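You operate a simulated robot arm through the tools that you are given. There is no shell and no other tool. Be economical: measure what you need, move in short steps, check, and stop when the job is done.

Carry out the task below with a simulated two-armed robot. There is one attempt and no reset: what you move stays moved.

## Task
Dose the ink that the job card asks for into the grey cup.
Fine: water-based ink, 10 ml a stroke; cup in the doser's pocket, valve open, hold the doser while you pump; valve shut again, cup into the blue tray. Set down upright: what you pick out.

It is judged by the outcome, as a careful person would: the job done as asked, and still so three seconds after it is handed in. It fails if anything else is knocked over, pushed out of place, dropped, spilled or broken.

## Robot
Two 7-joint arms with two-finger parallel grippers on one trunk, on a base that drives. Base frame: it is fixed to the floor where the robot stands at the start and does not move with it; the origin is under the middle of the robot, x ahead of it, y to its left, z up. Lengths are in m, angles in degrees, forces in N, time in s.
The left shoulder is at the start at [0.05, 0.161, 1.198], the right one opposite. With the tool pointing down near the work surface each hand reaches from about 0.2 to 0.68 m from the robot's upright axis, wherever it stands, measured 20 degrees to its own side. Places, roughly: grey cup (5x5x6 cm) [0.5, -0.2, 0.9]; ink valve [0.6, 0.2, 1]; inside of the blue tray [0.5, -0.4, 0.9]; job card [0.7, -0.6, 0.9]; pocket of the ink doser [0.5, 0.1, 0.9]; pump lever [0.5, 0.2, 1]. Payload 3.43 kg a hand.
Tool frame (each hand has its own): the origin (TCP) lies between the finger pads and is the grasp point; the fingertips stand 0.03 m ahead of it; z points along the fingers, y is the line along which they close. Largest opening 0.094 m; finger width 0.028, thickness 0.01; the body of the gripper, 0.05 by 0.096 m, starts 0.055 m behind the TCP.
Orientation is that of the tool frame in the base frame, as a unit quaternion [x, y, z, w]. With the fingers straight down and closing along the base's y, the tool's x points along the base's -x, its y along +y and its z along -z.

## Interface
- The arms move only by the tool send_rows. It takes "left_plan", "right_plan" or both (then of equal length, played together; a hand with none holds still); each is a list that holds one entry, the list of rows, each a list of 7 numbers: the gripper command, from -1 (fully open) to 1 (shut), values between in proportion, then the shift along the tool's x, y, z in units of 100 mm (1.0 is 100 mm), then the turn, a rotation vector about the tool's x, y, z in units of 60 degrees (1.0 is 60 degrees). In form: [[[grip, x, y, z, rx, ry, rz], ...]]. A call has 1 to 10 rows; each row is the pose to reach, as a shift and turn from the pose commanded when the call began, along the tool's axes at that moment. A call with a number of a shift or a turn outside -1 to 1 is refused whole. A row lasts 0.2 s, in which the tool goes at most 0.05 m and 8.6 degrees; a call with a longer step from one row to the next is refused whole, and so is a gripper value outside its range. A pose out of reach is approached as far as the arm can. The call stops where the force on the tool passes 40 N (or 10 N more than at its start, if that is more) or the arm is blocked; 0.2 s more then pass. Each finger travels about 0.045 m/s and halts on what it meets, pressing with about 41 N; the grip force reading is that of the motor and also rises with nothing between the fingers. The clock runs only during rows and for 0.2 s after the last one: add rows that repeat a pose to give the fingers time. It gives the time, the measured TCP pose, the force on the tool (base axes), the opening and the grip force at its end, in the units of the frame above (readings bear some noise), with the torque about the TCP (base axes, N m) and any sound that the robot's microphone picked up.
- Cameras (640 x 400 px; columns grow to the right, rows downward): "scene" is now at [0.1324, -0.0132, 1.3567]; the picture's right is [-0.14, -0.99, 0.00], its down [-0.22, 0.03, -0.98] and it looks along [0.97, -0.14, -0.22] (base axes); focal length 214 px, centre (320, 200). "left" rides on the left gripper at [0.076, -0.014, -0.103] in its tool frame; the picture's right is [0.18, 0.98, 0.00], its down [-0.75, 0.14, -0.64] and it looks along [-0.63, 0.12, 0.77] (tool axes); focal length 243 px, centre (320, 200). "right" rides on the right gripper at [0.076, 0.014, -0.102] in its tool frame; the picture's right is [-0.18, 0.98, 0.00], its down [-0.75, -0.14, -0.64] and it looks along [-0.63, -0.12, 0.77] (tool axes); focal length 243 px, centre (320, 200). There is no depth. A picture from a camera that has moved, and an enlarged one, comes with that camera's place and axes in the base frame and with its lens.
- snapshot(camera): a new picture of that camera. The clock stands still meanwhile.
- slide_trunk(by): slides the trunk up (or, below 0, down) by that many m; the arms and the scene camera ride with it, the base frame stays. It gives what a move gives, with no picture.
- steer(legs): drives the robot by 1 to 6 legs, each [ahead, left, turn to the left] in m, m and degrees, along the robot's own axes; the way and the turn of a leg run together, so that a leg with both is an arc; at most 1.5 m and 180 degrees a leg. The arms and the cameras ride along, it lands a little off, and it stops where it bumps. It gives what a move gives.
- aim_head(pan, tilt): turns the head with the scene camera to pan (to the left, within 80 degrees either way) and tilt (down, from -29 to 69), counted from straight ahead of the robot. It gives what a move gives.
- close_up(camera, box): a new picture of the part [left, top, right, bottom] of that camera's present view, enlarged. The clock stands still meanwhile.
- sign_off(): hands the job in; it is judged then, once.

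Go step by step. Nothing tells you exact positions but the pictures and the camera data: compare them with the known pose of the tool, close in by small moves and look again before you grip or let go. The budget is 120 turns and 88 pictures, counting those below and the enlarged ones. Unless the task says otherwise, let go and move clear before handing in, and close with one line.

The tools are called after "Emit:" as name(argument=value, ...) on one line, values as JSON. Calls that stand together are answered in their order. send_rows: Moves the arms, as the interface text tells. Its arguments: {"type":"object","properties":{"left_plan":{"type":"array","items":{"type":"array","items":{"type":"array","items":{"type":"number"}}}},"right_plan":{"type":"array","items":{"type":"array","items":{"type":"array","items":{"type":"number"}}}}},"required":[]} The other tools are called the same way: slide_trunk (by) slides the trunk up or down; steer (legs) drives the base; aim_head (pan, tilt) turns the head that bears the scene camera; snapshot (camera) takes a picture; close_up (camera, box) takes an enlarged picture of a part of a camera's view; sign_off () hands the job in.

At the start:

```text
t: 0.0
left_position: [0.3384, 0.2308, 1.2777]
left_orientation: [0.0, 1.0, 0.0, 0.001]
left_ft_force: [-0.4, -0.6, 1.0]
left_wrist_torque: [0.02, 0.0, -0.02]
left_opening: 0.0938
left_grasp_force: 0.0
right_position: [0.2698, -0.0881, 1.3215]
right_orientation: [0.0, 1.0, 0.0, 0.0]
right_ft_force: [-0.3, 0.6, -0.5]
right_wrist_torque: [-0.01, 0.0, -0.02]
right_opening: 0.0939
right_grasp_force: 0.1
trunk travel left (down, up): [-0.225, 0.042]
robot x, y, heading: [0.0006, -0.0006, 0.1]
head pan, tilt: [-8.1, 12.7]
```

scene: 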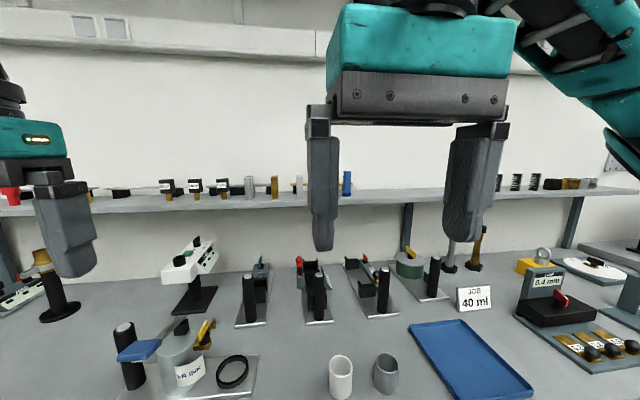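
right: 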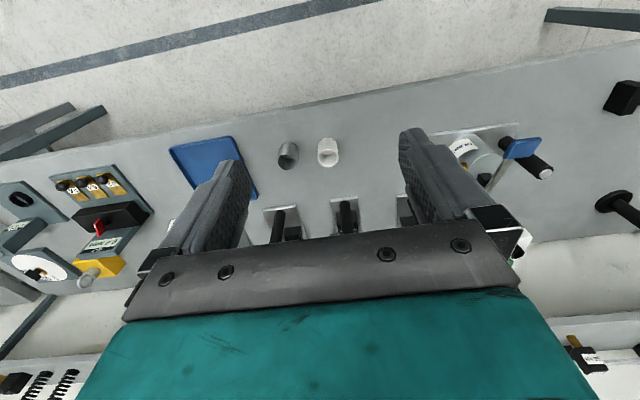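
left: 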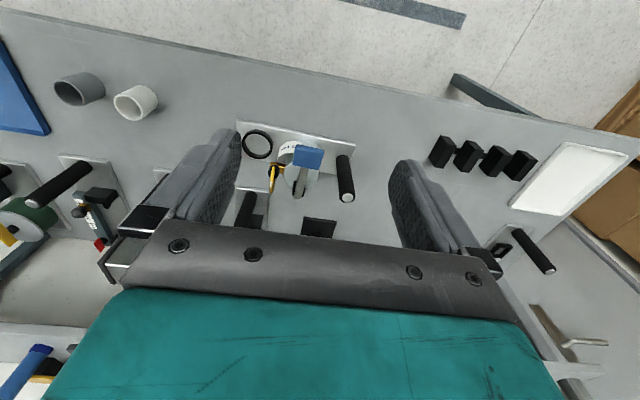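

I see the doser at left with a blue lever, a yellow valve and a ring pocket, plus two cups and a blue tray. The job card seems to read 40 ml. I'll take enlarged views of the doser and the card.

Emit:
close_up(camera="scene", box=[90, 300, 280, 400])

Emit:
close_up(camera="scene", box=[430, 270, 530, 330])

Emit:
close_up(camera="left", box=[220, 100, 380, 220])

```text
3.37 times, centred on (185, 350) of scene
camera zoom: at [0.1324, -0.0132, 1.3567], right [-0.14, -0.99, 0.0], down [-0.22, 0.03, -0.98], along [0.97, -0.14, -0.22], focal length 722 px, centre (775, -305)
```

zoom: 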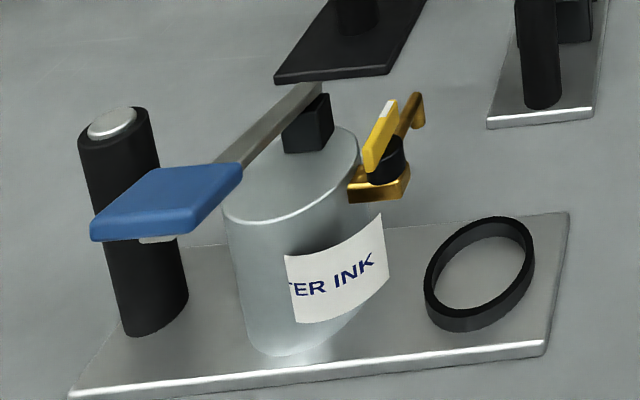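

```text
6.40 times, centred on (480, 300) of scene
camera zoom: at [0.1324, -0.0132, 1.3567], right [-0.14, -0.99, 0.0], down [-0.22, 0.03, -0.98], along [0.97, -0.14, -0.22], focal length 1373 px, centre (-704, -440)
```

zoom: 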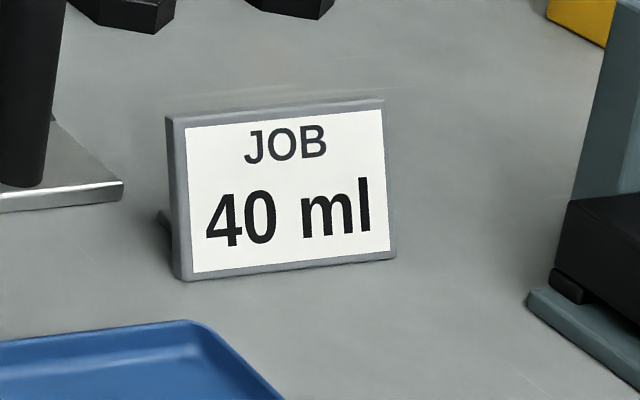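

```text
3.33 times, centred on (300, 160) of left
camera zoom: at [0.2626, 0.2168, 1.3806], right [-0.18, 0.98, 0.0], down [0.75, 0.14, 0.64], along [0.63, 0.12, -0.77], focal length 809 px, centre (387, 333)
```

zoom: 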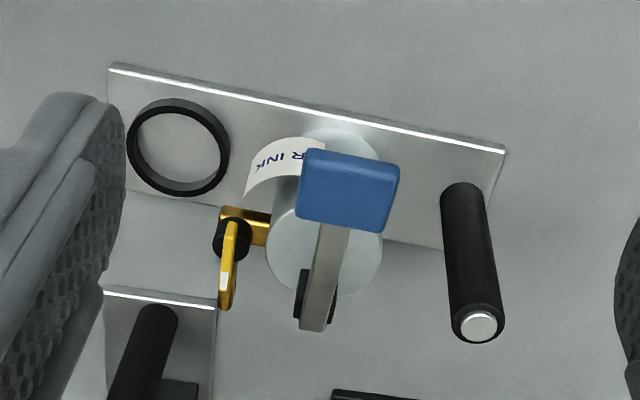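

The card asks for 40 ml, so four strokes. I'll look closer by tilting the head down toward the doser.

Emit:
aim_head(pan=12, tilt=45)

Emit:
snapshot(camera="scene")

```text
t: 1.0
left_position: [0.3386, 0.2328, 1.2775]
left_orientation: [0.0, 1.0, 0.0, 0.001]
left_ft_force: [-0.1, 0.7, -0.5]
left_wrist_torque: [0.0, -0.01, 0.03]
left_opening: 0.0941
left_grasp_force: 0.0
right_position: [0.2691, -0.0863, 1.3219]
right_orientation: [0.0, 1.0, 0.001, 0.0]
right_ft_force: [1.3, 0.5, -0.5]
right_wrist_torque: [-0.05, -0.02, -0.05]
right_opening: 0.0939
right_grasp_force: 0.0
trunk travel left (down, up): [-0.225, 0.042]
robot x, y, heading: [-0.0008, -0.0015, 0.1]
head pan, tilt: [12.0, 45.0]
```

```text
81 pictures are left
camera scene: at [0.1196, 0.0168, 1.3062], right [0.21, -0.98, 0.0], down [-0.69, -0.15, -0.71], along [0.69, 0.15, -0.71], focal length 214 px, centre (320, 200)
```

scene: 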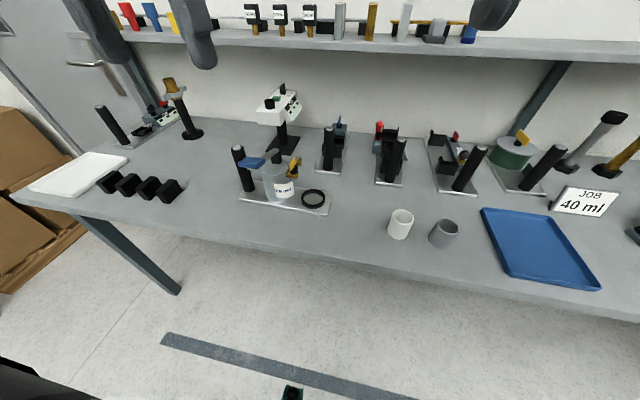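

Emit:
close_up(camera="scene", box=[220, 130, 348, 220])

Emit:
close_up(camera="scene", box=[370, 180, 610, 300])

```text
4.44 times, centred on (284, 175) of scene
camera zoom: at [0.1196, 0.0168, 1.3062], right [0.21, -0.98, 0.0], down [-0.69, -0.15, -0.71], along [0.69, 0.15, -0.71], focal length 953 px, centre (480, 311)
```

zoom: 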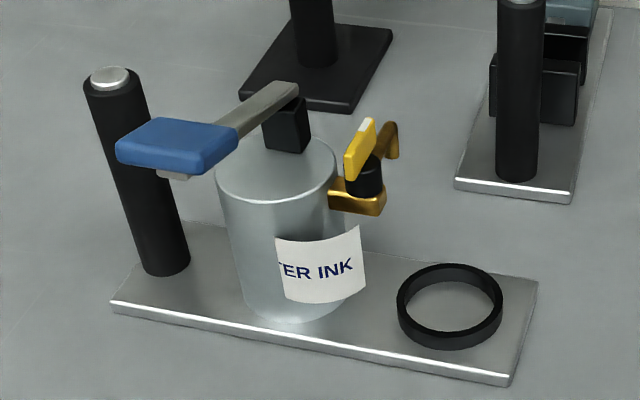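

```text
2.67 times, centred on (490, 240) of scene
camera zoom: at [0.1196, 0.0168, 1.3062], right [0.21, -0.98, 0.0], down [-0.69, -0.15, -0.71], along [0.69, 0.15, -0.71], focal length 572 px, centre (-133, 93)
```

zoom: 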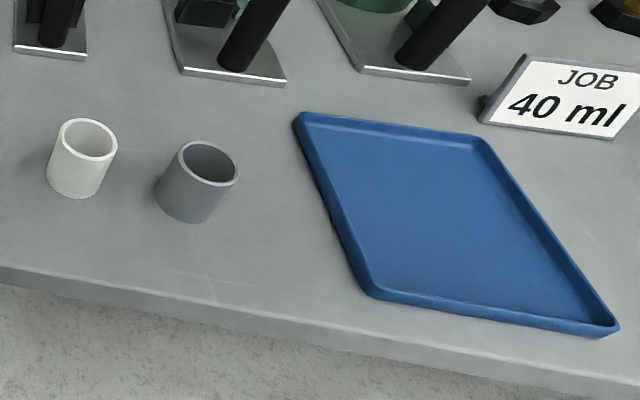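

Cup centre is about (0.47, -0.203, 0.90) and the table is at z≈0.87. The pocket is about (0.53, 0.125), the post (0.536, 0.32), the lever pad (0.45, 0.235, 1.045) and the valve (0.537, 0.177, 0.975). Next I bring the right hand over the grey cup, yawed so its camera looks left toward the doser.

Emit:
send_rows(right_plan=[[[-1, -0.1, -0.06, 0.1, 0, 0, -0.1], [-1, -0.2, -0.12, 0.2, 0, 0, -0.2], [-1, -0.3, -0.18, 0.3, 0, 0, -0.3], [-1, -0.4, -0.24, 0.4, 0, 0, -0.4], [-1, -0.5, -0.3, 0.5, 0, 0, -0.5], [-1, -0.6, -0.36, 0.6, 0, 0, -0.6], [-1, -0.7, -0.42, 0.7, 0, 0, -0.7], [-1, -0.8, -0.48, 0.8, 0, 0, -0.8], [-1, -0.9, -0.54, 0.9, 0, 0, -0.9], [-1, -1, -0.6, 1, 0, 0, -1]]])

```text
t: 3.2
left_position: [0.3384, 0.2311, 1.2774]
left_orientation: [0.0, 1.0, 0.001, 0.0]
left_ft_force: [-0.2, -0.3, -0.4]
left_wrist_torque: [-0.01, 0.02, -0.01]
left_opening: 0.094
left_grasp_force: 0.0
right_position: [0.3694, -0.1482, 1.2206]
right_orientation: [-0.502, 0.865, 0.0, 0.001]
right_ft_force: [0.5, -0.4, -0.4]
right_wrist_torque: [0.01, -0.01, 0.0]
right_opening: 0.0941
right_grasp_force: 0.2
trunk travel left (down, up): [-0.225, 0.042]
robot x, y, heading: [0.0011, -0.004, -0.1]
head pan, tilt: [12.0, 45.0]
```

Same again to finish the yaw and come over the cup.

Emit:
send_rows(right_plan=[[[-1, 0, -0.2, 0.2, 0, 0, -0.1], [-1, 0, -0.4, 0.4, 0, 0, -0.2], [-1, 0, -0.6, 0.6, 0, 0, -0.3], [-1, 0, -0.8, 0.8, 0, 0, -0.4], [-1, 0, -1, 1, 0, 0, -0.5]]])

Emit:
snapshot(camera="right")

```text
t: 4.4
left_position: [0.3373, 0.2307, 1.2765]
left_orientation: [0.0, 1.0, 0.0, 0.001]
left_ft_force: [-0.3, 0.0, 1.1]
left_wrist_torque: [0.0, -0.02, -0.01]
left_opening: 0.0941
left_grasp_force: 0.1
right_position: [0.3029, -0.1119, 1.1301]
right_orientation: [-0.702, 0.712, -0.001, 0.002]
right_ft_force: [-0.2, 0.1, -0.3]
right_wrist_torque: [0.02, 0.01, 0.03]
right_opening: 0.0942
right_grasp_force: 0.1
right hand out of reach, approached as far as the arm can: row 1, 2, 3, 4, 5
trunk travel left (down, up): [-0.225, 0.042]
robot x, y, heading: [0.0028, -0.0015, -0.2]
head pan, tilt: [12.0, 45.0]
```

```text
78 pictures are left
camera right: at [0.2874, -0.1877, 1.2334], right [-0.98, 0.2, 0.0], down [0.15, 0.75, 0.64], along [0.13, 0.63, -0.77], focal length 243 px, centre (320, 200)
```

right: 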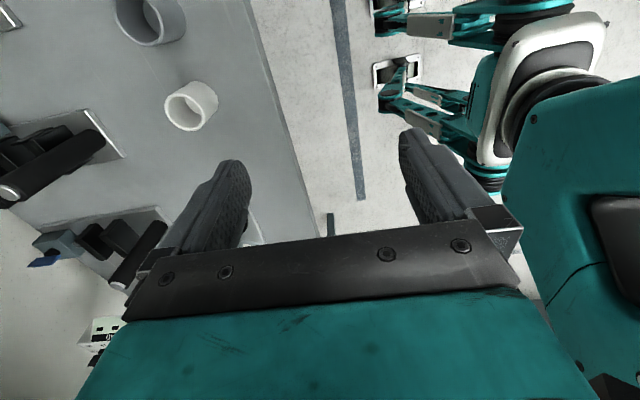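

The full −90° yaw is out of reach there, so I turn back to about 30° yaw and see where the hand lands.

Emit:
send_rows(right_plan=[[[-1, 0, 0, 0, 0, 0, 0.14], [-1, 0, 0, 0, 0, 0, 0.28], [-1, 0, 0, 0, 0, 0, 0.42], [-1, 0, 0, 0, 0, 0, 0.56], [-1, 0, 0, 0, 0, 0, 0.7], [-1, 0, 0, 0, 0, 0, 0.84], [-1, 0, 0, 0, 0, 0, 0.98], [-1, 0, 0, 0, 0, 0, 1]]])

Emit:
send_rows(left_plan=[[[-1, 0.1, -0.1, 0.2, 0, 0, 0.1], [-1, 0.2, -0.2, 0.4, 0, 0, 0.2], [-1, 0.3, -0.3, 0.6, 0, 0, 0.3], [-1, 0.4, -0.4, 0.8, 0, 0, 0.4], [-1, 0.4, -0.5, 1.0, 0, 0, 0.5]]])

Emit:
snapshot(camera="left")

```text
t: 6.2
left_position: [0.3376, 0.2309, 1.2761]
left_orientation: [-0.001, 1.0, 0.0, 0.0]
left_ft_force: [0.7, -0.1, -0.3]
left_wrist_torque: [0.0, 0.03, 0.02]
left_opening: 0.0939
left_grasp_force: 0.1
right_position: [0.3038, -0.1121, 1.1333]
right_orientation: [-0.258, 0.966, 0.0, 0.001]
right_ft_force: [0.0, -0.9, 1.0]
right_wrist_torque: [0.0, -0.01, 0.01]
right_opening: 0.094
right_grasp_force: 0.2
trunk travel left (down, up): [-0.225, 0.042]
robot x, y, heading: [0.0009, -0.0013, -0.2]
head pan, tilt: [12.0, 45.0]
```

```text
t: 7.4
left_position: [0.2984, 0.1801, 1.1779]
left_orientation: [0.26, 0.966, 0.001, 0.0]
left_ft_force: [0.2, -0.5, 0.4]
left_wrist_torque: [-0.02, 0.01, 0.02]
left_opening: 0.0941
left_grasp_force: 0.1
right_position: [0.3034, -0.1109, 1.133]
right_orientation: [-0.259, 0.966, 0.001, 0.0]
right_ft_force: [0.5, 0.9, 0.5]
right_wrist_torque: [0.01, 0.02, -0.04]
right_opening: 0.0939
right_grasp_force: 0.1
trunk travel left (down, up): [-0.225, 0.042]
robot x, y, heading: [0.0002, 0.0001, -0.2]
head pan, tilt: [12.0, 45.0]
```

```text
77 pictures are left
camera left: at [0.2263, 0.2066, 1.2807], right [0.33, 0.94, 0.0], down [0.72, -0.26, 0.64], along [0.61, -0.21, -0.77], focal length 243 px, centre (320, 200)
```

left: 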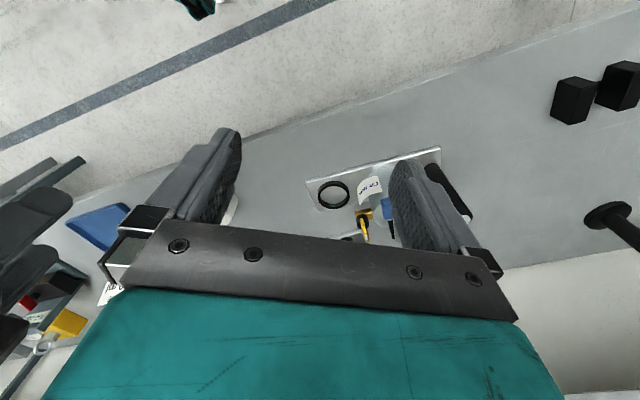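

Neither hand view is clear, so I zoom the scene camera hard onto the valve.

Emit:
close_up(camera="scene", box=[274, 146, 314, 171])

```text
16.00 times, centred on (294, 158) of scene
camera zoom: at [0.1199, 0.0168, 1.3061], right [0.21, -0.98, 0.0], down [-0.69, -0.15, -0.71], along [0.69, 0.15, -0.71], focal length 3432 px, centre (736, 864)
```

zoom: 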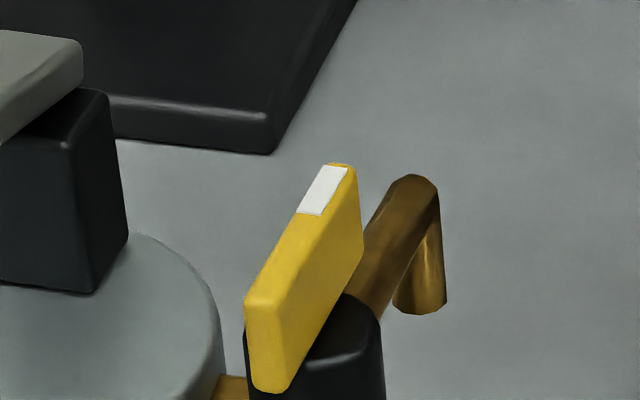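

The brass spout rides on the black knob with the yellow handle. Both point away (shut), so a quarter turn to the right swings the spout over the pocket. Now I move the right hand over the grey cup with about 60° yaw.

Emit:
send_rows(right_plan=[[[-1, -0.15, -0.25, 0.1, 0, 0, 0], [-1, -0.3, -0.5, 0.2, 0, 0, 0], [-1, -0.45, -0.75, 0.3, 0, 0, 0], [-1, -0.6, -1.0, 0.4, 0, 0, 0]]])

Emit:
send_rows(right_plan=[[[-1, -0.1, -0.15, 0.1, 0, 0, -0.1], [-1, -0.2, -0.3, 0.2, 0, 0, -0.2], [-1, -0.3, -0.5, 0.3, 0, 0, -0.3], [-1, -0.39, -0.63, 0.3, 0, 0, -0.4], [-1, -0.39, -0.63, 0.3, 0, 0, -0.5]]])

Emit:
snapshot(camera="right")

```text
t: 8.4
left_position: [0.2998, 0.181, 1.1779]
left_orientation: [0.258, 0.966, 0.0, 0.0]
left_ft_force: [-0.5, 0.5, 0.5]
left_wrist_torque: [0.0, 0.02, -0.02]
left_opening: 0.094
left_grasp_force: 0.0
right_position: [0.4059, -0.1682, 1.0927]
right_orientation: [-0.259, 0.966, 0.0, 0.0]
right_ft_force: [-0.3, 0.0, -0.5]
right_wrist_torque: [0.02, -0.01, 0.0]
right_opening: 0.0941
right_grasp_force: 0.2
trunk travel left (down, up): [-0.225, 0.042]
robot x, y, heading: [0.0025, -0.0018, 0.2]
head pan, tilt: [12.0, 45.0]
```

```text
t: 9.6
left_position: [0.2981, 0.1816, 1.1775]
left_orientation: [0.259, 0.966, 0.0, 0.0]
left_ft_force: [0.0, -0.3, 0.2]
left_wrist_torque: [0.0, 0.0, -0.01]
left_opening: 0.0939
left_grasp_force: 0.0
right_position: [0.4556, -0.1971, 1.0624]
right_orientation: [-0.407, 0.913, 0.001, 0.001]
right_ft_force: [0.1, 0.7, -0.2]
right_wrist_torque: [0.02, 0.0, -0.01]
right_opening: 0.0939
right_grasp_force: 0.1
right hand out of reach, approached as far as the arm can: row 4, 5
trunk travel left (down, up): [-0.225, 0.042]
robot x, y, heading: [-0.0012, -0.0002, 0.2]
head pan, tilt: [12.0, 45.0]
```

```text
75 pictures are left
camera right: at [0.3948, -0.2444, 1.1654], right [-0.61, 0.79, 0.0], down [0.61, 0.46, 0.64], along [0.51, 0.39, -0.77], focal length 243 px, centre (320, 200)
```

right: 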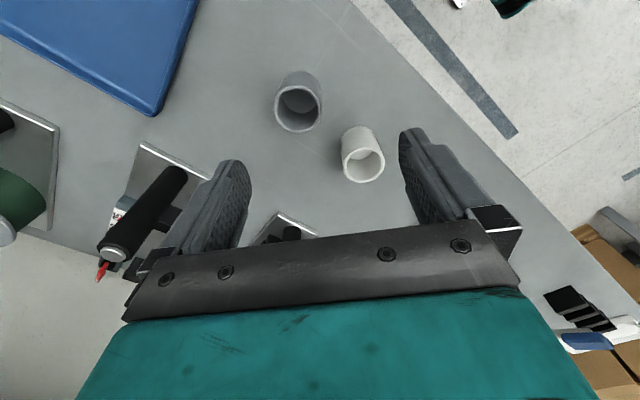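

The yaw limit here is about 48°, which is enough for picking up. I measure the cup precisely.

Emit:
close_up(camera="right", box=[250, 60, 410, 200])

Emit:
aim_head(pan=-5, tilt=50)

Emit:
snapshot(camera="scene")

```text
2.86 times, centred on (330, 130) of right
camera zoom: at [0.3948, -0.2444, 1.1654], right [-0.61, 0.79, 0.0], down [0.61, 0.46, 0.64], along [0.51, 0.39, -0.77], focal length 693 px, centre (291, 400)
```

zoom: 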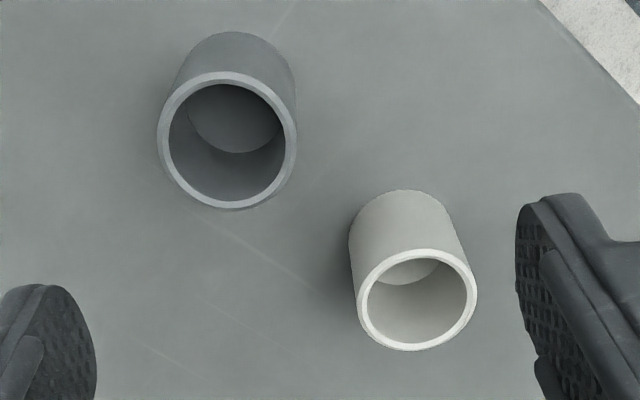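

```text
t: 10.4
left_position: [0.299, 0.181, 1.1768]
left_orientation: [0.259, 0.966, 0.0, 0.0]
left_ft_force: [0.6, -0.3, 0.8]
left_wrist_torque: [0.03, 0.04, 0.0]
left_opening: 0.0941
left_grasp_force: 0.1
right_position: [0.4571, -0.1963, 1.0628]
right_orientation: [-0.407, 0.913, 0.0, 0.001]
right_ft_force: [0.1, 0.0, -0.6]
right_wrist_torque: [0.02, 0.03, -0.01]
right_opening: 0.0938
right_grasp_force: 0.2
trunk travel left (down, up): [-0.225, 0.042]
robot x, y, heading: [0.0007, 0.0013, -0.2]
head pan, tilt: [-5.0, 50.0]
```

```text
73 pictures are left
camera scene: at [0.1167, -0.0066, 1.2993], right [-0.09, -1.0, 0.0], down [-0.76, 0.07, -0.64], along [0.64, -0.06, -0.77], focal length 214 px, centre (320, 200)
```

scene: 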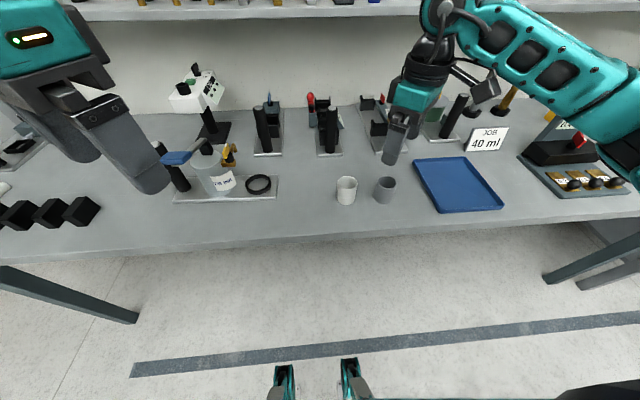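

Cross-checking the views, the grey cup rim is at z≈0.916 with its centre near (0.479, −0.209), and the table is at ≈0.857. I line up above it and look.

Emit:
send_rows(right_plan=[[[-1, -0.03, -0.1, 0.2, 0, 0, 0.05], [-1, -0.06, -0.25, 0.4, 0, 0, 0.1], [-1, -0.06, -0.25, 0.6, 0, 0, 0.1], [-1, -0.06, -0.25, 0.8, 0, 0, 0.1]]])

Emit:
snapshot(camera="right")

Emit:
close_up(camera="scene", box=[320, 120, 448, 220])

```text
t: 11.4
left_position: [0.2987, 0.1808, 1.1765]
left_orientation: [0.259, 0.966, 0.0, 0.0]
left_ft_force: [1.1, -0.4, -0.2]
left_wrist_torque: [0.01, -0.01, 0.06]
left_opening: 0.094
left_grasp_force: 0.1
right_position: [0.4796, -0.2093, 0.9834]
right_orientation: [-0.359, 0.933, 0.0, 0.001]
right_ft_force: [-0.5, 0.3, 0.2]
right_wrist_torque: [0.03, 0.03, 0.05]
right_opening: 0.0938
right_grasp_force: 0.0
trunk travel left (down, up): [-0.225, 0.042]
robot x, y, heading: [0.0013, 0.0006, -0.1]
head pan, tilt: [-5.0, 50.0]
```

```text
72 pictures are left
camera right: at [0.4132, -0.2501, 1.0863], right [-0.52, 0.85, 0.0], down [0.65, 0.4, 0.64], along [0.55, 0.33, -0.77], focal length 243 px, centre (320, 200)
```

right: 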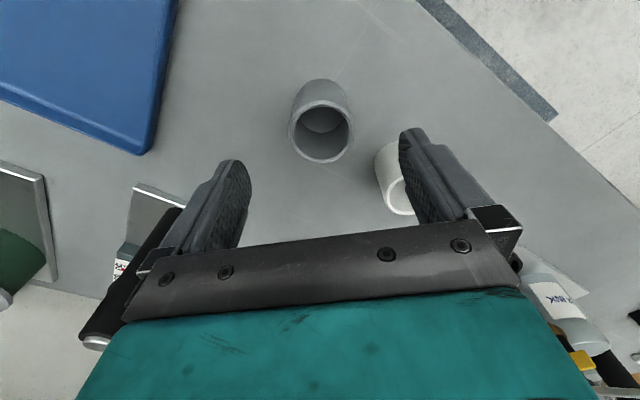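

```text
4.00 times, centred on (384, 170) of scene
camera zoom: at [0.1168, -0.0068, 1.2992], right [-0.09, -1.0, 0.0], down [-0.76, 0.07, -0.64], along [0.64, -0.06, -0.77], focal length 858 px, centre (64, 320)
```

zoom: 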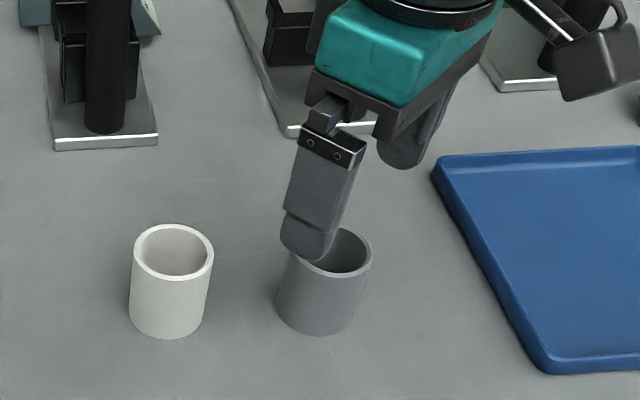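

The cup is centred between the fingers. I descend, close and lift slightly.

Emit:
send_rows(right_plan=[[[-1, 0.02, 0, 0.3, 0, 0, 0], [-1, 0.02, 0, 0.6, 0, 0, 0], [-1, 0.02, 0, 0.9, 0, 0, 0], [-1, 0.02, 0, 0.9, 0, 0, 0]]])

Emit:
snapshot(camera="right")

```text
t: 12.4
left_position: [0.2992, 0.1814, 1.1771]
left_orientation: [0.258, 0.966, 0.0, 0.0]
left_ft_force: [0.6, 0.1, -0.3]
left_wrist_torque: [-0.01, 0.01, 0.01]
left_opening: 0.0938
left_grasp_force: 0.1
right_position: [0.478, -0.2107, 0.8925]
right_orientation: [-0.358, 0.934, 0.0, 0.001]
right_ft_force: [0.2, 0.6, 0.5]
right_wrist_torque: [-0.02, 0.0, 0.01]
right_opening: 0.0941
right_grasp_force: 0.0
trunk travel left (down, up): [-0.225, 0.042]
robot x, y, heading: [-0.0022, -0.0007, -0.1]
head pan, tilt: [-5.0, 50.0]
```

```text
70 pictures are left
camera right: at [0.4111, -0.2513, 0.9955], right [-0.52, 0.85, 0.0], down [0.65, 0.4, 0.64], along [0.55, 0.34, -0.77], focal length 243 px, centre (320, 200)
```

right: 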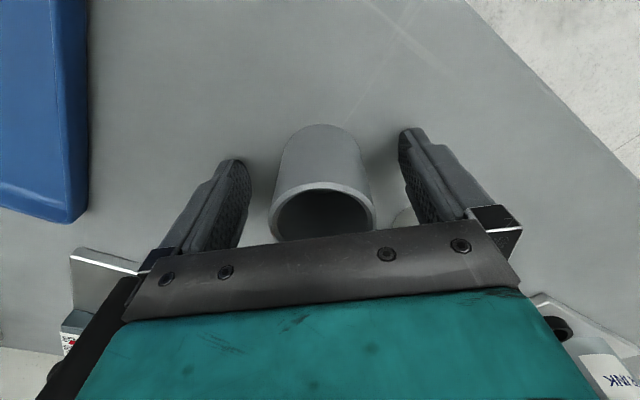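

I raise the grip a little (so the tips clear the pocket ring later) and close.

Emit:
send_rows(right_plan=[[[-1, 0, 0, -0.15, 0, 0, 0], [0, 0, 0, -0.15, 0, 0, 0], [0.5, 0, 0, -0.15, 0, 0, 0], [0.7, 0, 0, -0.15, 0, 0, 0], [0.7, 0, 0, -0.15, 0, 0, 0], [0.7, 0, 0, -0.15, 0, 0, 0]]])

Emit:
send_rows(right_plan=[[[0.7, 0, 0, -0.3, 0, 0, 0], [0.7, 0, 0, -0.6, 0, 0, 0], [0.7, 0, 0, -0.9, 0, 0, 0], [0.7, 0, 0, -1, 0, 0, 0]]])

Emit:
snapshot(camera="right")

```text
t: 13.8
left_position: [0.2987, 0.1809, 1.1777]
left_orientation: [0.259, 0.966, 0.0, 0.0]
left_ft_force: [0.1, 0.2, -0.5]
left_wrist_torque: [0.01, -0.01, -0.01]
left_opening: 0.0939
left_grasp_force: 0.1
right_position: [0.4766, -0.2105, 0.9094]
right_orientation: [-0.359, 0.934, 0.001, 0.001]
right_ft_force: [-0.6, -0.8, 1.1]
right_wrist_torque: [0.02, 0.01, 0.02]
right_opening: 0.0485
right_grasp_force: 41.1
trunk travel left (down, up): [-0.225, 0.042]
robot x, y, heading: [0.0003, 0.0005, 0.1]
head pan, tilt: [-5.0, 50.0]
```

```text
t: 14.8
left_position: [0.2987, 0.1822, 1.1776]
left_orientation: [0.259, 0.966, 0.0, 0.0]
left_ft_force: [-0.4, 0.5, 0.3]
left_wrist_torque: [0.02, 0.03, 0.03]
left_opening: 0.094
left_grasp_force: 0.1
right_position: [0.4782, -0.2097, 1.0088]
right_orientation: [-0.359, 0.933, 0.001, 0.0]
right_ft_force: [0.1, -0.4, -0.2]
right_wrist_torque: [-0.01, -0.01, 0.0]
right_opening: 0.0488
right_grasp_force: 41.6
trunk travel left (down, up): [-0.225, 0.042]
robot x, y, heading: [0.0002, 0.0009, -0.0]
head pan, tilt: [-5.0, 50.0]
```

```text
69 pictures are left
camera right: at [0.4109, -0.2514, 1.1109], right [-0.52, 0.85, 0.0], down [0.65, 0.4, 0.64], along [0.55, 0.34, -0.77], focal length 243 px, centre (320, 200)
```

right: 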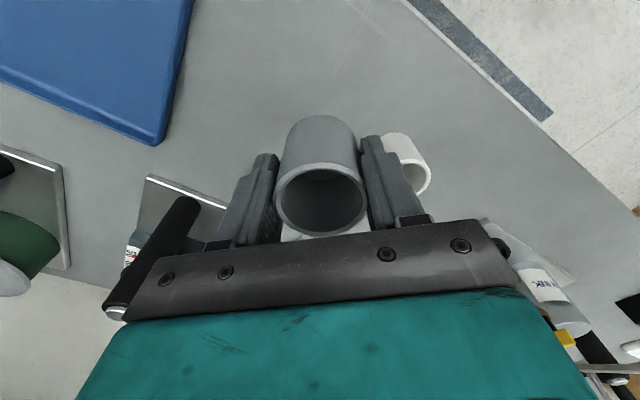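

Cup held (4.9 cm). Now I remeasure the pocket and doser.

Emit:
close_up(camera="scene", box=[165, 130, 293, 210])

```text
5.00 times, centred on (229, 170) of scene
camera zoom: at [0.1168, -0.0067, 1.2992], right [-0.09, -1.0, 0.0], down [-0.76, 0.07, -0.64], along [0.64, -0.06, -0.77], focal length 1072 px, centre (775, 350)
```

zoom: 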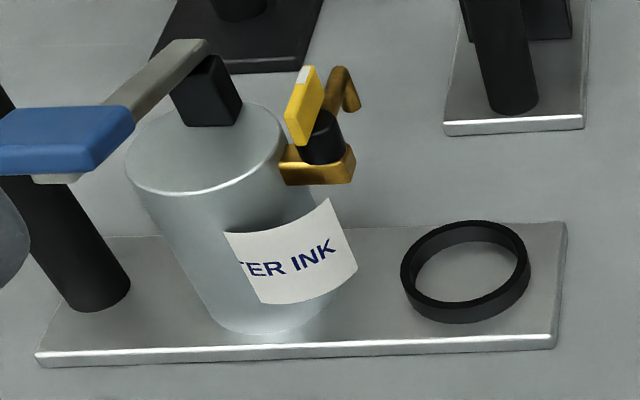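

The pocket ring is centred near (0.545, 0.125). I carry the cup over in stages, and the left hand backs off to make room.

Emit:
send_rows(left_plan=[[[-1, 0.1, 0.2, -0.2, 0, 0, 0], [-1, 0.2, 0.4, -0.4, 0, 0, 0], [-1, 0.35, 0.65, -0.6, 0, 0, 0], [-1, 0.5, 0.87, -0.8, 0, 0, 0]]], right_plan=[[[0.7, -0.25, 0.18, -0.05, 0, 0, 0], [0.7, -0.5, 0.36, -0.1, 0, 0, 0], [0.7, -0.75, 0.54, -0.2, 0, 0, 0], [0.7, -1, 0.72, -0.25, 0, 0, 0]]])

Emit:
send_rows(right_plan=[[[0.7, -0.25, 0.18, 0, 0, 0, 0], [0.7, -0.5, 0.36, 0, 0, 0, 0], [0.7, -0.75, 0.54, 0, 0, 0, 0], [0.7, -1, 0.72, 0, 0, 0, 0]]])

Emit:
send_rows(right_plan=[[[0.7, 0, 0, 0, 0, 0, -0.1], [0.7, 0, 0, 0, 0, 0, -0.2], [0.7, 0, 0, 0, 0, 0, -0.3], [0.7, 0, 0, 0, 0, 0, -0.4]]])

Emit:
snapshot(camera="right")

```text
t: 15.8
left_position: [0.2976, 0.2838, 1.2564]
left_orientation: [0.258, 0.966, 0.0, 0.001]
left_ft_force: [-0.3, 0.5, -0.2]
left_wrist_torque: [0.0, 0.01, -0.05]
left_opening: 0.094
left_grasp_force: 0.0
right_position: [0.5017, -0.088, 1.0335]
right_orientation: [-0.357, 0.934, -0.001, 0.0]
right_ft_force: [-0.7, 0.9, -0.3]
right_wrist_torque: [-0.05, 0.01, -0.02]
right_opening: 0.0488
right_grasp_force: 40.7
trunk travel left (down, up): [-0.225, 0.042]
robot x, y, heading: [-0.0004, -0.0012, -0.1]
head pan, tilt: [-5.0, 50.0]
```

```text
t: 16.8
left_position: [0.2988, 0.2825, 1.2558]
left_orientation: [0.258, 0.966, 0.0, 0.0]
left_ft_force: [-1.1, 0.1, -0.5]
left_wrist_torque: [-0.01, 0.0, -0.01]
left_opening: 0.0939
left_grasp_force: 0.0
right_position: [0.5294, 0.0313, 1.0326]
right_orientation: [-0.359, 0.933, 0.001, 0.002]
right_ft_force: [0.0, 1.3, -0.4]
right_wrist_torque: [-0.04, -0.01, 0.0]
right_opening: 0.0486
right_grasp_force: 40.9
trunk travel left (down, up): [-0.225, 0.042]
robot x, y, heading: [0.0003, -0.0004, -0.2]
head pan, tilt: [-5.0, 50.0]
```

```text
t: 17.8
left_position: [0.2979, 0.2815, 1.2574]
left_orientation: [0.259, 0.966, 0.0, 0.0]
left_ft_force: [-0.1, -0.3, 0.3]
left_wrist_torque: [-0.02, 0.02, 0.0]
left_opening: 0.0941
left_grasp_force: 0.1
right_position: [0.5297, 0.0303, 1.0335]
right_orientation: [-0.408, 0.913, 0.0, 0.0]
right_ft_force: [0.0, -0.4, -0.2]
right_wrist_torque: [0.04, 0.0, -0.02]
right_opening: 0.0487
right_grasp_force: 40.9
right hand out of reach, approached as far as the arm can: row 2, 3, 4
trunk travel left (down, up): [-0.225, 0.042]
robot x, y, heading: [-0.0025, -0.0007, -0.2]
head pan, tilt: [-5.0, 50.0]
```

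```text
67 pictures are left
camera right: at [0.4678, -0.0169, 1.1359], right [-0.61, 0.79, 0.0], down [0.61, 0.46, 0.64], along [0.51, 0.39, -0.77], focal length 243 px, centre (320, 200)
```

right: 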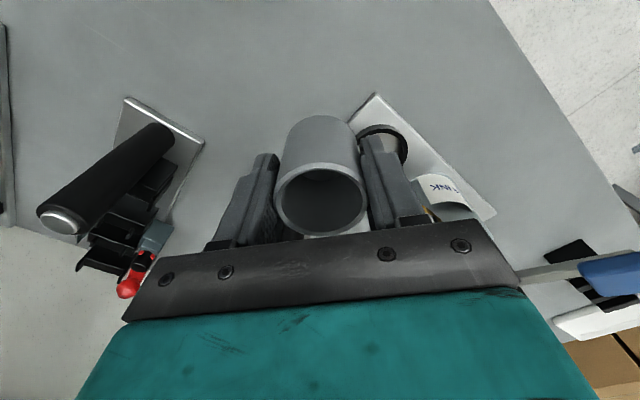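

The yaw limit here is 48°, too tight beside the valve. I'll pull the hand back and turn the robot about 25° left, which gives more yaw and centres the doser between the arms.

Emit:
send_rows(right_plan=[[[0.7, 0.25, 0, -0.05, 0, 0, 0], [0.7, 0.5, 0, -0.1, 0, 0, 0], [0.7, 0.75, 0, -0.15, 0, 0, 0], [0.7, 1, 0, -0.2, 0, 0, 0]]])

Emit:
send_rows(right_plan=[[[0.7, 0.25, 0, 0, 0, 0, 0], [0.7, 0.5, 0, 0, 0, 0, 0], [0.7, 0.75, 0, 0, 0, 0, 0], [0.7, 1, 0, 0, 0, 0, 0]]])

Emit:
steer(legs=[[0, 0, 25]])

Emit:
aim_head(pan=-8, tilt=48)

Emit:
snapshot(camera="scene")

```text
t: 18.8
left_position: [0.2981, 0.2813, 1.2559]
left_orientation: [0.259, 0.966, 0.0, 0.0]
left_ft_force: [0.5, 0.1, 0.6]
left_wrist_torque: [0.04, 0.01, 0.03]
left_opening: 0.0939
left_grasp_force: 0.0
right_position: [0.4601, -0.0432, 1.0536]
right_orientation: [-0.407, 0.914, 0.001, 0.0]
right_ft_force: [0.1, -0.9, -0.5]
right_wrist_torque: [0.01, 0.0, 0.01]
right_opening: 0.0487
right_grasp_force: 41.4
trunk travel left (down, up): [-0.225, 0.042]
robot x, y, heading: [-0.0024, -0.0007, -0.1]
head pan, tilt: [-5.0, 50.0]
```

```text
t: 19.8
left_position: [0.2994, 0.2817, 1.2568]
left_orientation: [0.259, 0.966, 0.0, 0.0]
left_ft_force: [0.6, -0.5, 1.3]
left_wrist_torque: [-0.02, -0.01, 0.04]
left_opening: 0.0938
left_grasp_force: 0.0
right_position: [0.3953, -0.1174, 1.0534]
right_orientation: [-0.407, 0.914, 0.0, 0.001]
right_ft_force: [0.3, -1.1, -0.3]
right_wrist_torque: [0.01, 0.01, -0.02]
right_opening: 0.0487
right_grasp_force: 40.8
trunk travel left (down, up): [-0.225, 0.042]
robot x, y, heading: [0.001, 0.0014, -0.0]
head pan, tilt: [-5.0, 50.0]
```

```text
t: 21.4
left_position: [0.1524, 0.3812, 1.2568]
left_orientation: [0.044, 0.999, -0.001, 0.0]
left_ft_force: [0.3, -0.8, -0.1]
left_wrist_torque: [0.01, -0.02, 0.01]
left_opening: 0.094
left_grasp_force: 0.2
right_position: [0.4078, 0.0606, 1.0527]
right_orientation: [-0.594, 0.804, 0.0, 0.001]
right_ft_force: [-0.1, -0.2, -0.4]
right_wrist_torque: [-0.01, -0.01, 0.03]
right_opening: 0.0487
right_grasp_force: 41.1
trunk travel left (down, up): [-0.225, 0.042]
robot x, y, heading: [-0.0007, -0.0037, 24.9]
head pan, tilt: [-5.0, 50.0]
```

```text
t: 22.1
left_position: [0.1525, 0.3807, 1.2564]
left_orientation: [0.045, 0.999, 0.0, 0.0]
left_ft_force: [0.7, 0.4, -0.2]
left_wrist_torque: [0.03, 0.0, -0.03]
left_opening: 0.0941
left_grasp_force: 0.0
right_position: [0.4085, 0.0601, 1.053]
right_orientation: [-0.593, 0.805, 0.001, 0.001]
right_ft_force: [-0.1, -0.3, 0.0]
right_wrist_torque: [0.01, -0.02, -0.01]
right_opening: 0.0486
right_grasp_force: 40.9
trunk travel left (down, up): [-0.225, 0.042]
robot x, y, heading: [0.0016, 0.0023, 25.0]
head pan, tilt: [-8.0, 48.0]
```

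```text
66 pictures are left
camera scene: at [0.1117, 0.0397, 1.3019], right [0.29, -0.96, 0.0], down [-0.71, -0.22, -0.67], along [0.64, 0.19, -0.74], focal length 214 px, centre (320, 200)
```

scene: 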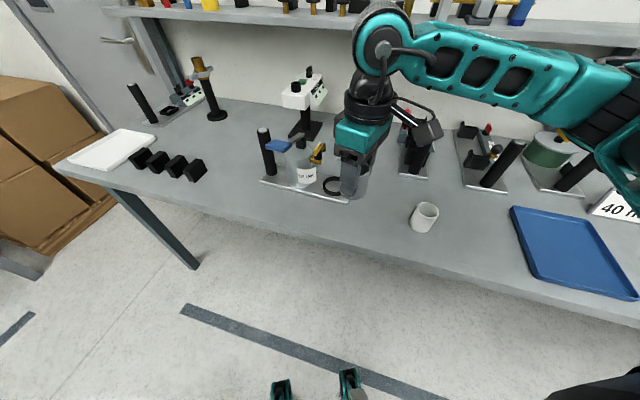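

Yaw is now 73°. I move toward the pocket and look from the hand camera.

Emit:
send_rows(right_plan=[[[0.7, -0.12, -0.25, 0, 0, 0, 0], [0.7, -0.25, -0.5, 0, 0, 0, 0], [0.7, -0.37, -0.75, 0, 0, 0, 0], [0.7, -0.5, -1, 0, 0, 0, 0]]])

Emit:
snapshot(camera="right")

Emit:
close_up(camera="scene", box=[250, 115, 378, 205])

```text
t: 23.1
left_position: [0.1534, 0.3815, 1.2564]
left_orientation: [0.044, 0.999, 0.0, 0.001]
left_ft_force: [0.5, 0.1, -0.8]
left_wrist_torque: [-0.02, 0.0, 0.01]
left_opening: 0.0938
left_grasp_force: 0.0
right_position: [0.5099, 0.0769, 1.0524]
right_orientation: [-0.594, 0.805, 0.0, 0.0]
right_ft_force: [0.8, -1.0, -0.3]
right_wrist_torque: [0.03, 0.0, -0.03]
right_opening: 0.0487
right_grasp_force: 41.3
right hand out of reach, approached as far as the arm can: row 4
trunk travel left (down, up): [-0.225, 0.042]
robot x, y, heading: [0.001, 0.0004, 24.8]
head pan, tilt: [-8.0, 48.0]
```

```text
65 pictures are left
camera right: at [0.4738, 0.0079, 1.156], right [-0.89, 0.47, 0.0], down [0.36, 0.68, 0.64], along [0.3, 0.57, -0.77], focal length 243 px, centre (320, 200)
```

right: 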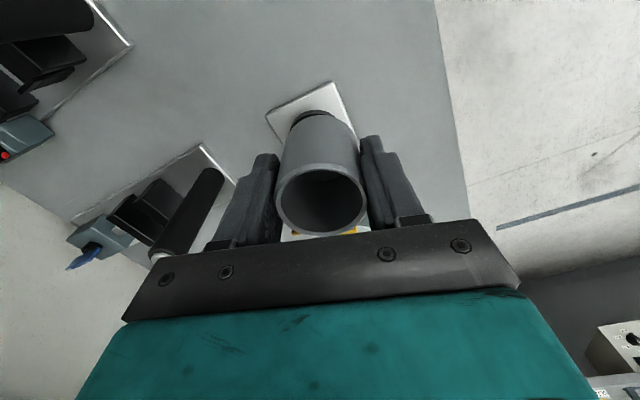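

```text
4.44 times, centred on (314, 160) of scene
camera zoom: at [0.1116, 0.0396, 1.302], right [0.29, -0.96, 0.0], down [-0.71, -0.22, -0.67], along [0.64, 0.19, -0.74], focal length 953 px, centre (347, 378)
```

zoom: 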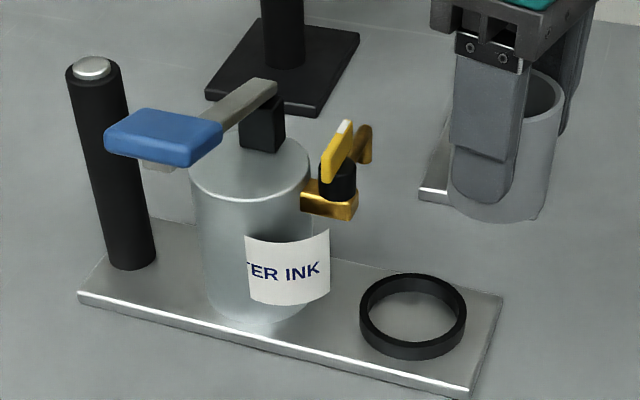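

The hand is again near its reach/yaw limit, so I retract it and drive the base 9 cm ahead to bring the pocket closer.

Emit:
send_rows(right_plan=[[[0.7, 0.1, 0.25, 0, 0, 0, 0], [0.7, 0.2, 0.5, 0, 0, 0, 0], [0.7, 0.3, 0.7, 0, 0, 0, 0], [0.7, 0.4, 0.9, 0, 0, 0, 0]]])

Emit:
steer(legs=[[0.09, 0, 0]])

Emit:
snapshot(camera="scene")

```text
t: 24.1
left_position: [0.152, 0.3811, 1.2565]
left_orientation: [0.044, 0.999, -0.001, 0.0]
left_ft_force: [0.2, 0.9, -0.9]
left_wrist_torque: [0.02, 0.01, -0.03]
left_opening: 0.0938
left_grasp_force: 0.0
right_position: [0.4124, 0.0662, 1.0544]
right_orientation: [-0.594, 0.805, 0.0, 0.001]
right_ft_force: [0.0, -0.8, -0.4]
right_wrist_torque: [0.01, -0.01, 0.0]
right_opening: 0.049
right_grasp_force: 41.1
trunk travel left (down, up): [-0.225, 0.042]
robot x, y, heading: [0.0006, -0.0008, 24.8]
head pan, tilt: [-8.0, 48.0]
```

```text
t: 25.2
left_position: [0.2337, 0.4189, 1.2562]
left_orientation: [0.045, 0.999, -0.001, 0.0]
left_ft_force: [0.1, -0.1, 0.4]
left_wrist_torque: [-0.02, 0.02, 0.04]
left_opening: 0.0939
left_grasp_force: 0.0
right_position: [0.4938, 0.1026, 1.0536]
right_orientation: [-0.594, 0.805, 0.0, 0.0]
right_ft_force: [0.3, 0.0, -1.1]
right_wrist_torque: [-0.01, 0.0, 0.0]
right_opening: 0.0486
right_grasp_force: 41.0
trunk travel left (down, up): [-0.225, 0.042]
robot x, y, heading: [0.0813, 0.037, 25.1]
head pan, tilt: [-8.0, 48.0]
```

```text
63 pictures are left
camera scene: at [0.1938, 0.0778, 1.3018], right [0.29, -0.96, 0.0], down [-0.71, -0.22, -0.67], along [0.64, 0.19, -0.74], focal length 214 px, centre (320, 200)
```

scene: 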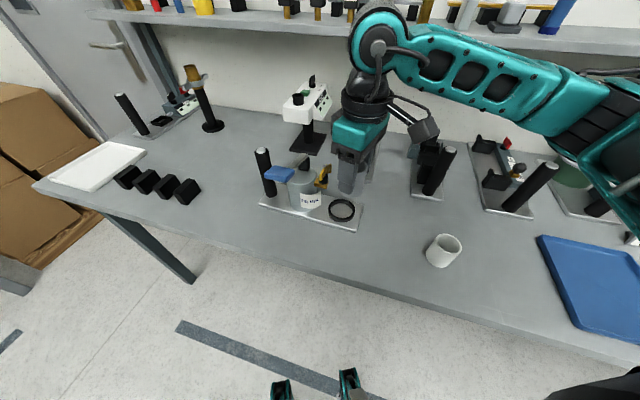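

Now I move over the pocket.

Emit:
send_rows(right_plan=[[[0.7, -0.15, -0.24, 0.05, 0, 0, 0], [0.7, -0.31, -0.47, 0.1, 0, 0, 0], [0.7, -0.31, -0.47, 0.1, 0, 0, 0]]])

Emit:
snapshot(camera="right")

Emit:
close_up(camera="scene", box=[250, 130, 378, 240])

```text
t: 26.0
left_position: [0.2331, 0.4194, 1.2577]
left_orientation: [0.044, 0.999, 0.0, 0.0]
left_ft_force: [-1.3, 0.7, -0.1]
left_wrist_torque: [0.02, 0.0, -0.01]
left_opening: 0.094
left_grasp_force: 0.0
right_position: [0.5471, 0.1191, 1.0449]
right_orientation: [-0.594, 0.804, 0.0, 0.001]
right_ft_force: [0.7, 0.4, -0.7]
right_wrist_torque: [-0.01, 0.0, -0.03]
right_opening: 0.0488
right_grasp_force: 40.7
trunk travel left (down, up): [-0.225, 0.042]
robot x, y, heading: [0.0804, 0.0382, 24.8]
head pan, tilt: [-8.0, 48.0]
```

```text
62 pictures are left
camera right: at [0.5108, 0.0494, 1.1469], right [-0.89, 0.46, 0.0], down [0.36, 0.68, 0.64], along [0.3, 0.57, -0.77], focal length 243 px, centre (320, 200)
```

right: 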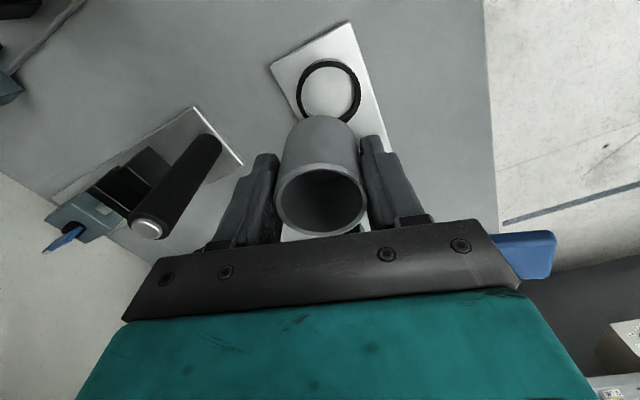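

```text
3.64 times, centred on (314, 185) of scene
camera zoom: at [0.1929, 0.0774, 1.302], right [0.29, -0.96, 0.0], down [-0.71, -0.22, -0.67], along [0.64, 0.19, -0.74], focal length 780 px, centre (342, 254)
```

zoom: 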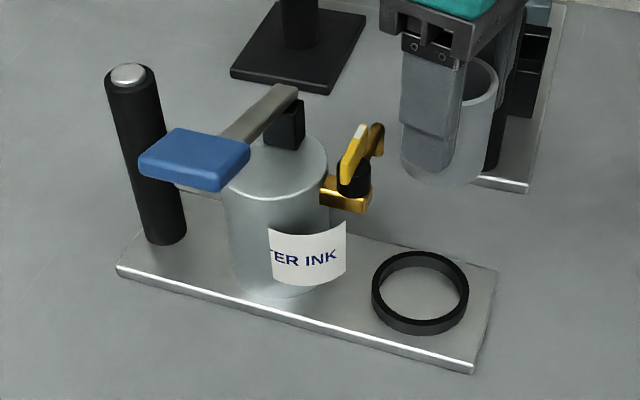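

From the hand camera, the pocket centre is (0.539, 0.1235). I correct by 9 mm and lower partway.

Emit:
send_rows(right_plan=[[[0.7, -0.02, 0.094, 0, 0, 0, 0], [0.7, -0.02, 0.094, 0.2, 0, 0, 0], [0.7, -0.02, 0.094, 0.4, 0, 0, 0], [0.7, -0.02, 0.094, 0.6, 0, 0, 0], [0.7, -0.02, 0.094, 0.75, 0, 0, 0]]])

Emit:
snapshot(camera="right")

Emit:
close_up(camera="scene", box=[270, 130, 398, 240])

```text
t: 27.2
left_position: [0.233, 0.419, 1.2573]
left_orientation: [0.044, 0.999, 0.0, 0.0]
left_ft_force: [0.7, -0.1, -0.4]
left_wrist_torque: [0.02, 0.01, 0.0]
left_opening: 0.094
left_grasp_force: 0.1
right_position: [0.5397, 0.1236, 0.9687]
right_orientation: [-0.594, 0.804, 0.0, 0.0]
right_ft_force: [0.0, -0.2, -0.2]
right_wrist_torque: [-0.03, -0.02, -0.03]
right_opening: 0.0487
right_grasp_force: 41.4
trunk travel left (down, up): [-0.225, 0.042]
robot x, y, heading: [0.0836, 0.0394, 24.9]
head pan, tilt: [-8.0, 48.0]
```

```text
60 pictures are left
camera right: at [0.5031, 0.0545, 1.0718], right [-0.89, 0.47, 0.0], down [0.36, 0.68, 0.64], along [0.3, 0.57, -0.77], focal length 243 px, centre (320, 200)
```

right: 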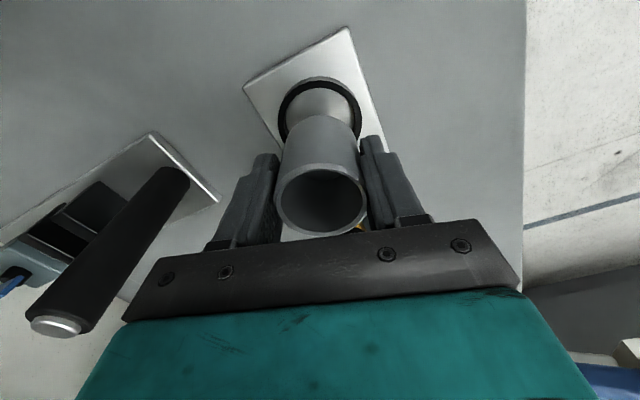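

```text
3.64 times, centred on (334, 185) of scene
camera zoom: at [0.193, 0.0774, 1.302], right [0.29, -0.96, 0.0], down [-0.71, -0.22, -0.67], along [0.64, 0.19, -0.74], focal length 780 px, centre (269, 254)
```

zoom: 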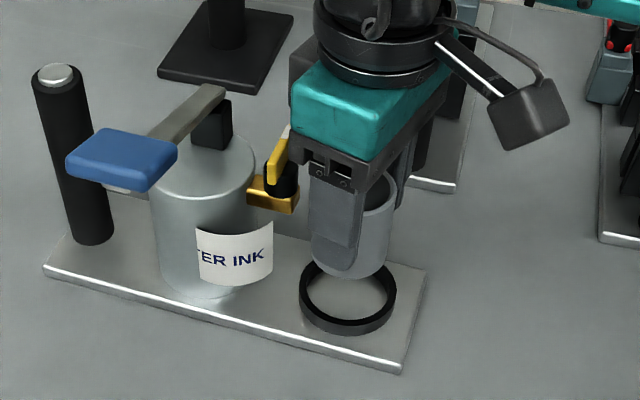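

The cup is well aligned with the ring. I keep lowering gently.

Emit:
send_rows(right_plan=[[[0.7, 0, 0, 0.15, 0, 0, 0], [0.7, 0, 0, 0.3, 0, 0, 0], [0.7, 0, 0, 0.4, 0, 0, 0]]])

Emit:
close_up(camera="scene", box=[290, 140, 390, 230])

Emit:
close_up(camera="right", box=[230, 60, 410, 250])

```text
t: 28.0
left_position: [0.2346, 0.4189, 1.2563]
left_orientation: [0.045, 0.999, 0.0, 0.0]
left_ft_force: [0.1, -0.1, 0.0]
left_wrist_torque: [0.02, 0.0, -0.04]
left_opening: 0.0939
left_grasp_force: 0.0
right_position: [0.5392, 0.1237, 0.9279]
right_orientation: [-0.595, 0.804, 0.001, 0.001]
right_ft_force: [-0.3, 0.2, -0.4]
right_wrist_torque: [-0.01, -0.02, 0.01]
right_opening: 0.0486
right_grasp_force: 41.0
trunk travel left (down, up): [-0.225, 0.042]
robot x, y, heading: [0.0824, 0.0344, 25.0]
head pan, tilt: [-8.0, 48.0]
```

```text
4.44 times, centred on (340, 185) of scene
camera zoom: at [0.193, 0.0774, 1.302], right [0.29, -0.96, 0.0], down [-0.71, -0.22, -0.67], along [0.64, 0.19, -0.74], focal length 953 px, centre (231, 267)
```

zoom: 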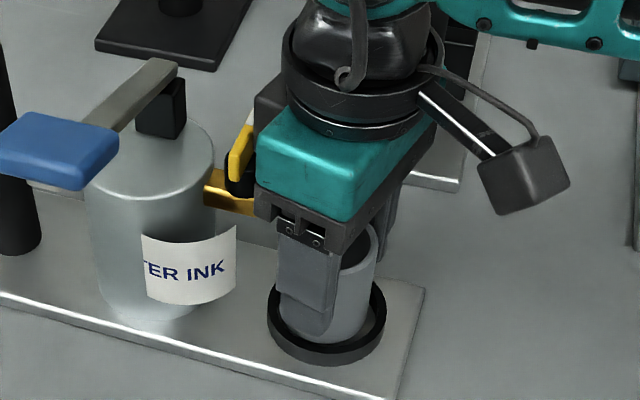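

```text
2.11 times, centred on (320, 155) of right
camera zoom: at [0.5032, 0.0543, 1.0315], right [-0.89, 0.47, 0.0], down [0.36, 0.68, 0.64], along [0.3, 0.57, -0.77], focal length 511 px, centre (320, 295)
```

zoom: 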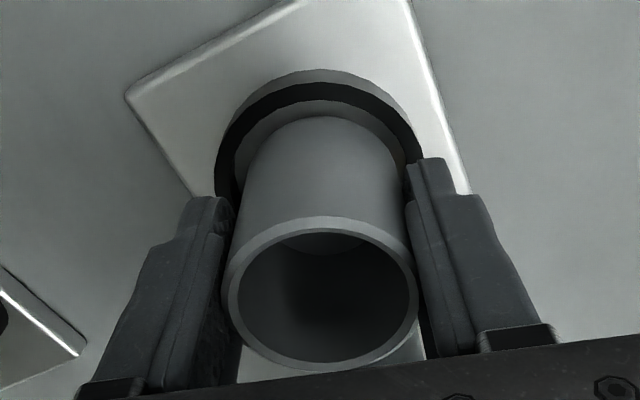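

The cup is entering the ring. I lower the last centimetre in small steps.

Emit:
send_rows(right_plan=[[[0.7, 0, 0, 0.05, 0, 0, 0], [0.7, 0, 0, 0.08, 0, 0, 0], [0.7, 0, 0, 0.1, 0, 0, 0]]])

```text
t: 28.8
left_position: [0.2324, 0.4175, 1.2555]
left_orientation: [0.044, 0.999, 0.001, 0.0]
left_ft_force: [0.4, 0.1, -0.2]
left_wrist_torque: [0.02, -0.01, -0.03]
left_opening: 0.094
left_grasp_force: 0.1
right_position: [0.5397, 0.1249, 0.9206]
right_orientation: [-0.594, 0.804, 0.001, 0.003]
right_ft_force: [0.8, -2.8, 9.7]
right_wrist_torque: [0.6, -0.01, -0.02]
right_opening: 0.0487
right_grasp_force: 41.0
trunk travel left (down, up): [-0.225, 0.042]
robot x, y, heading: [0.0764, 0.0365, 24.9]
head pan, tilt: [-8.0, 48.0]
```

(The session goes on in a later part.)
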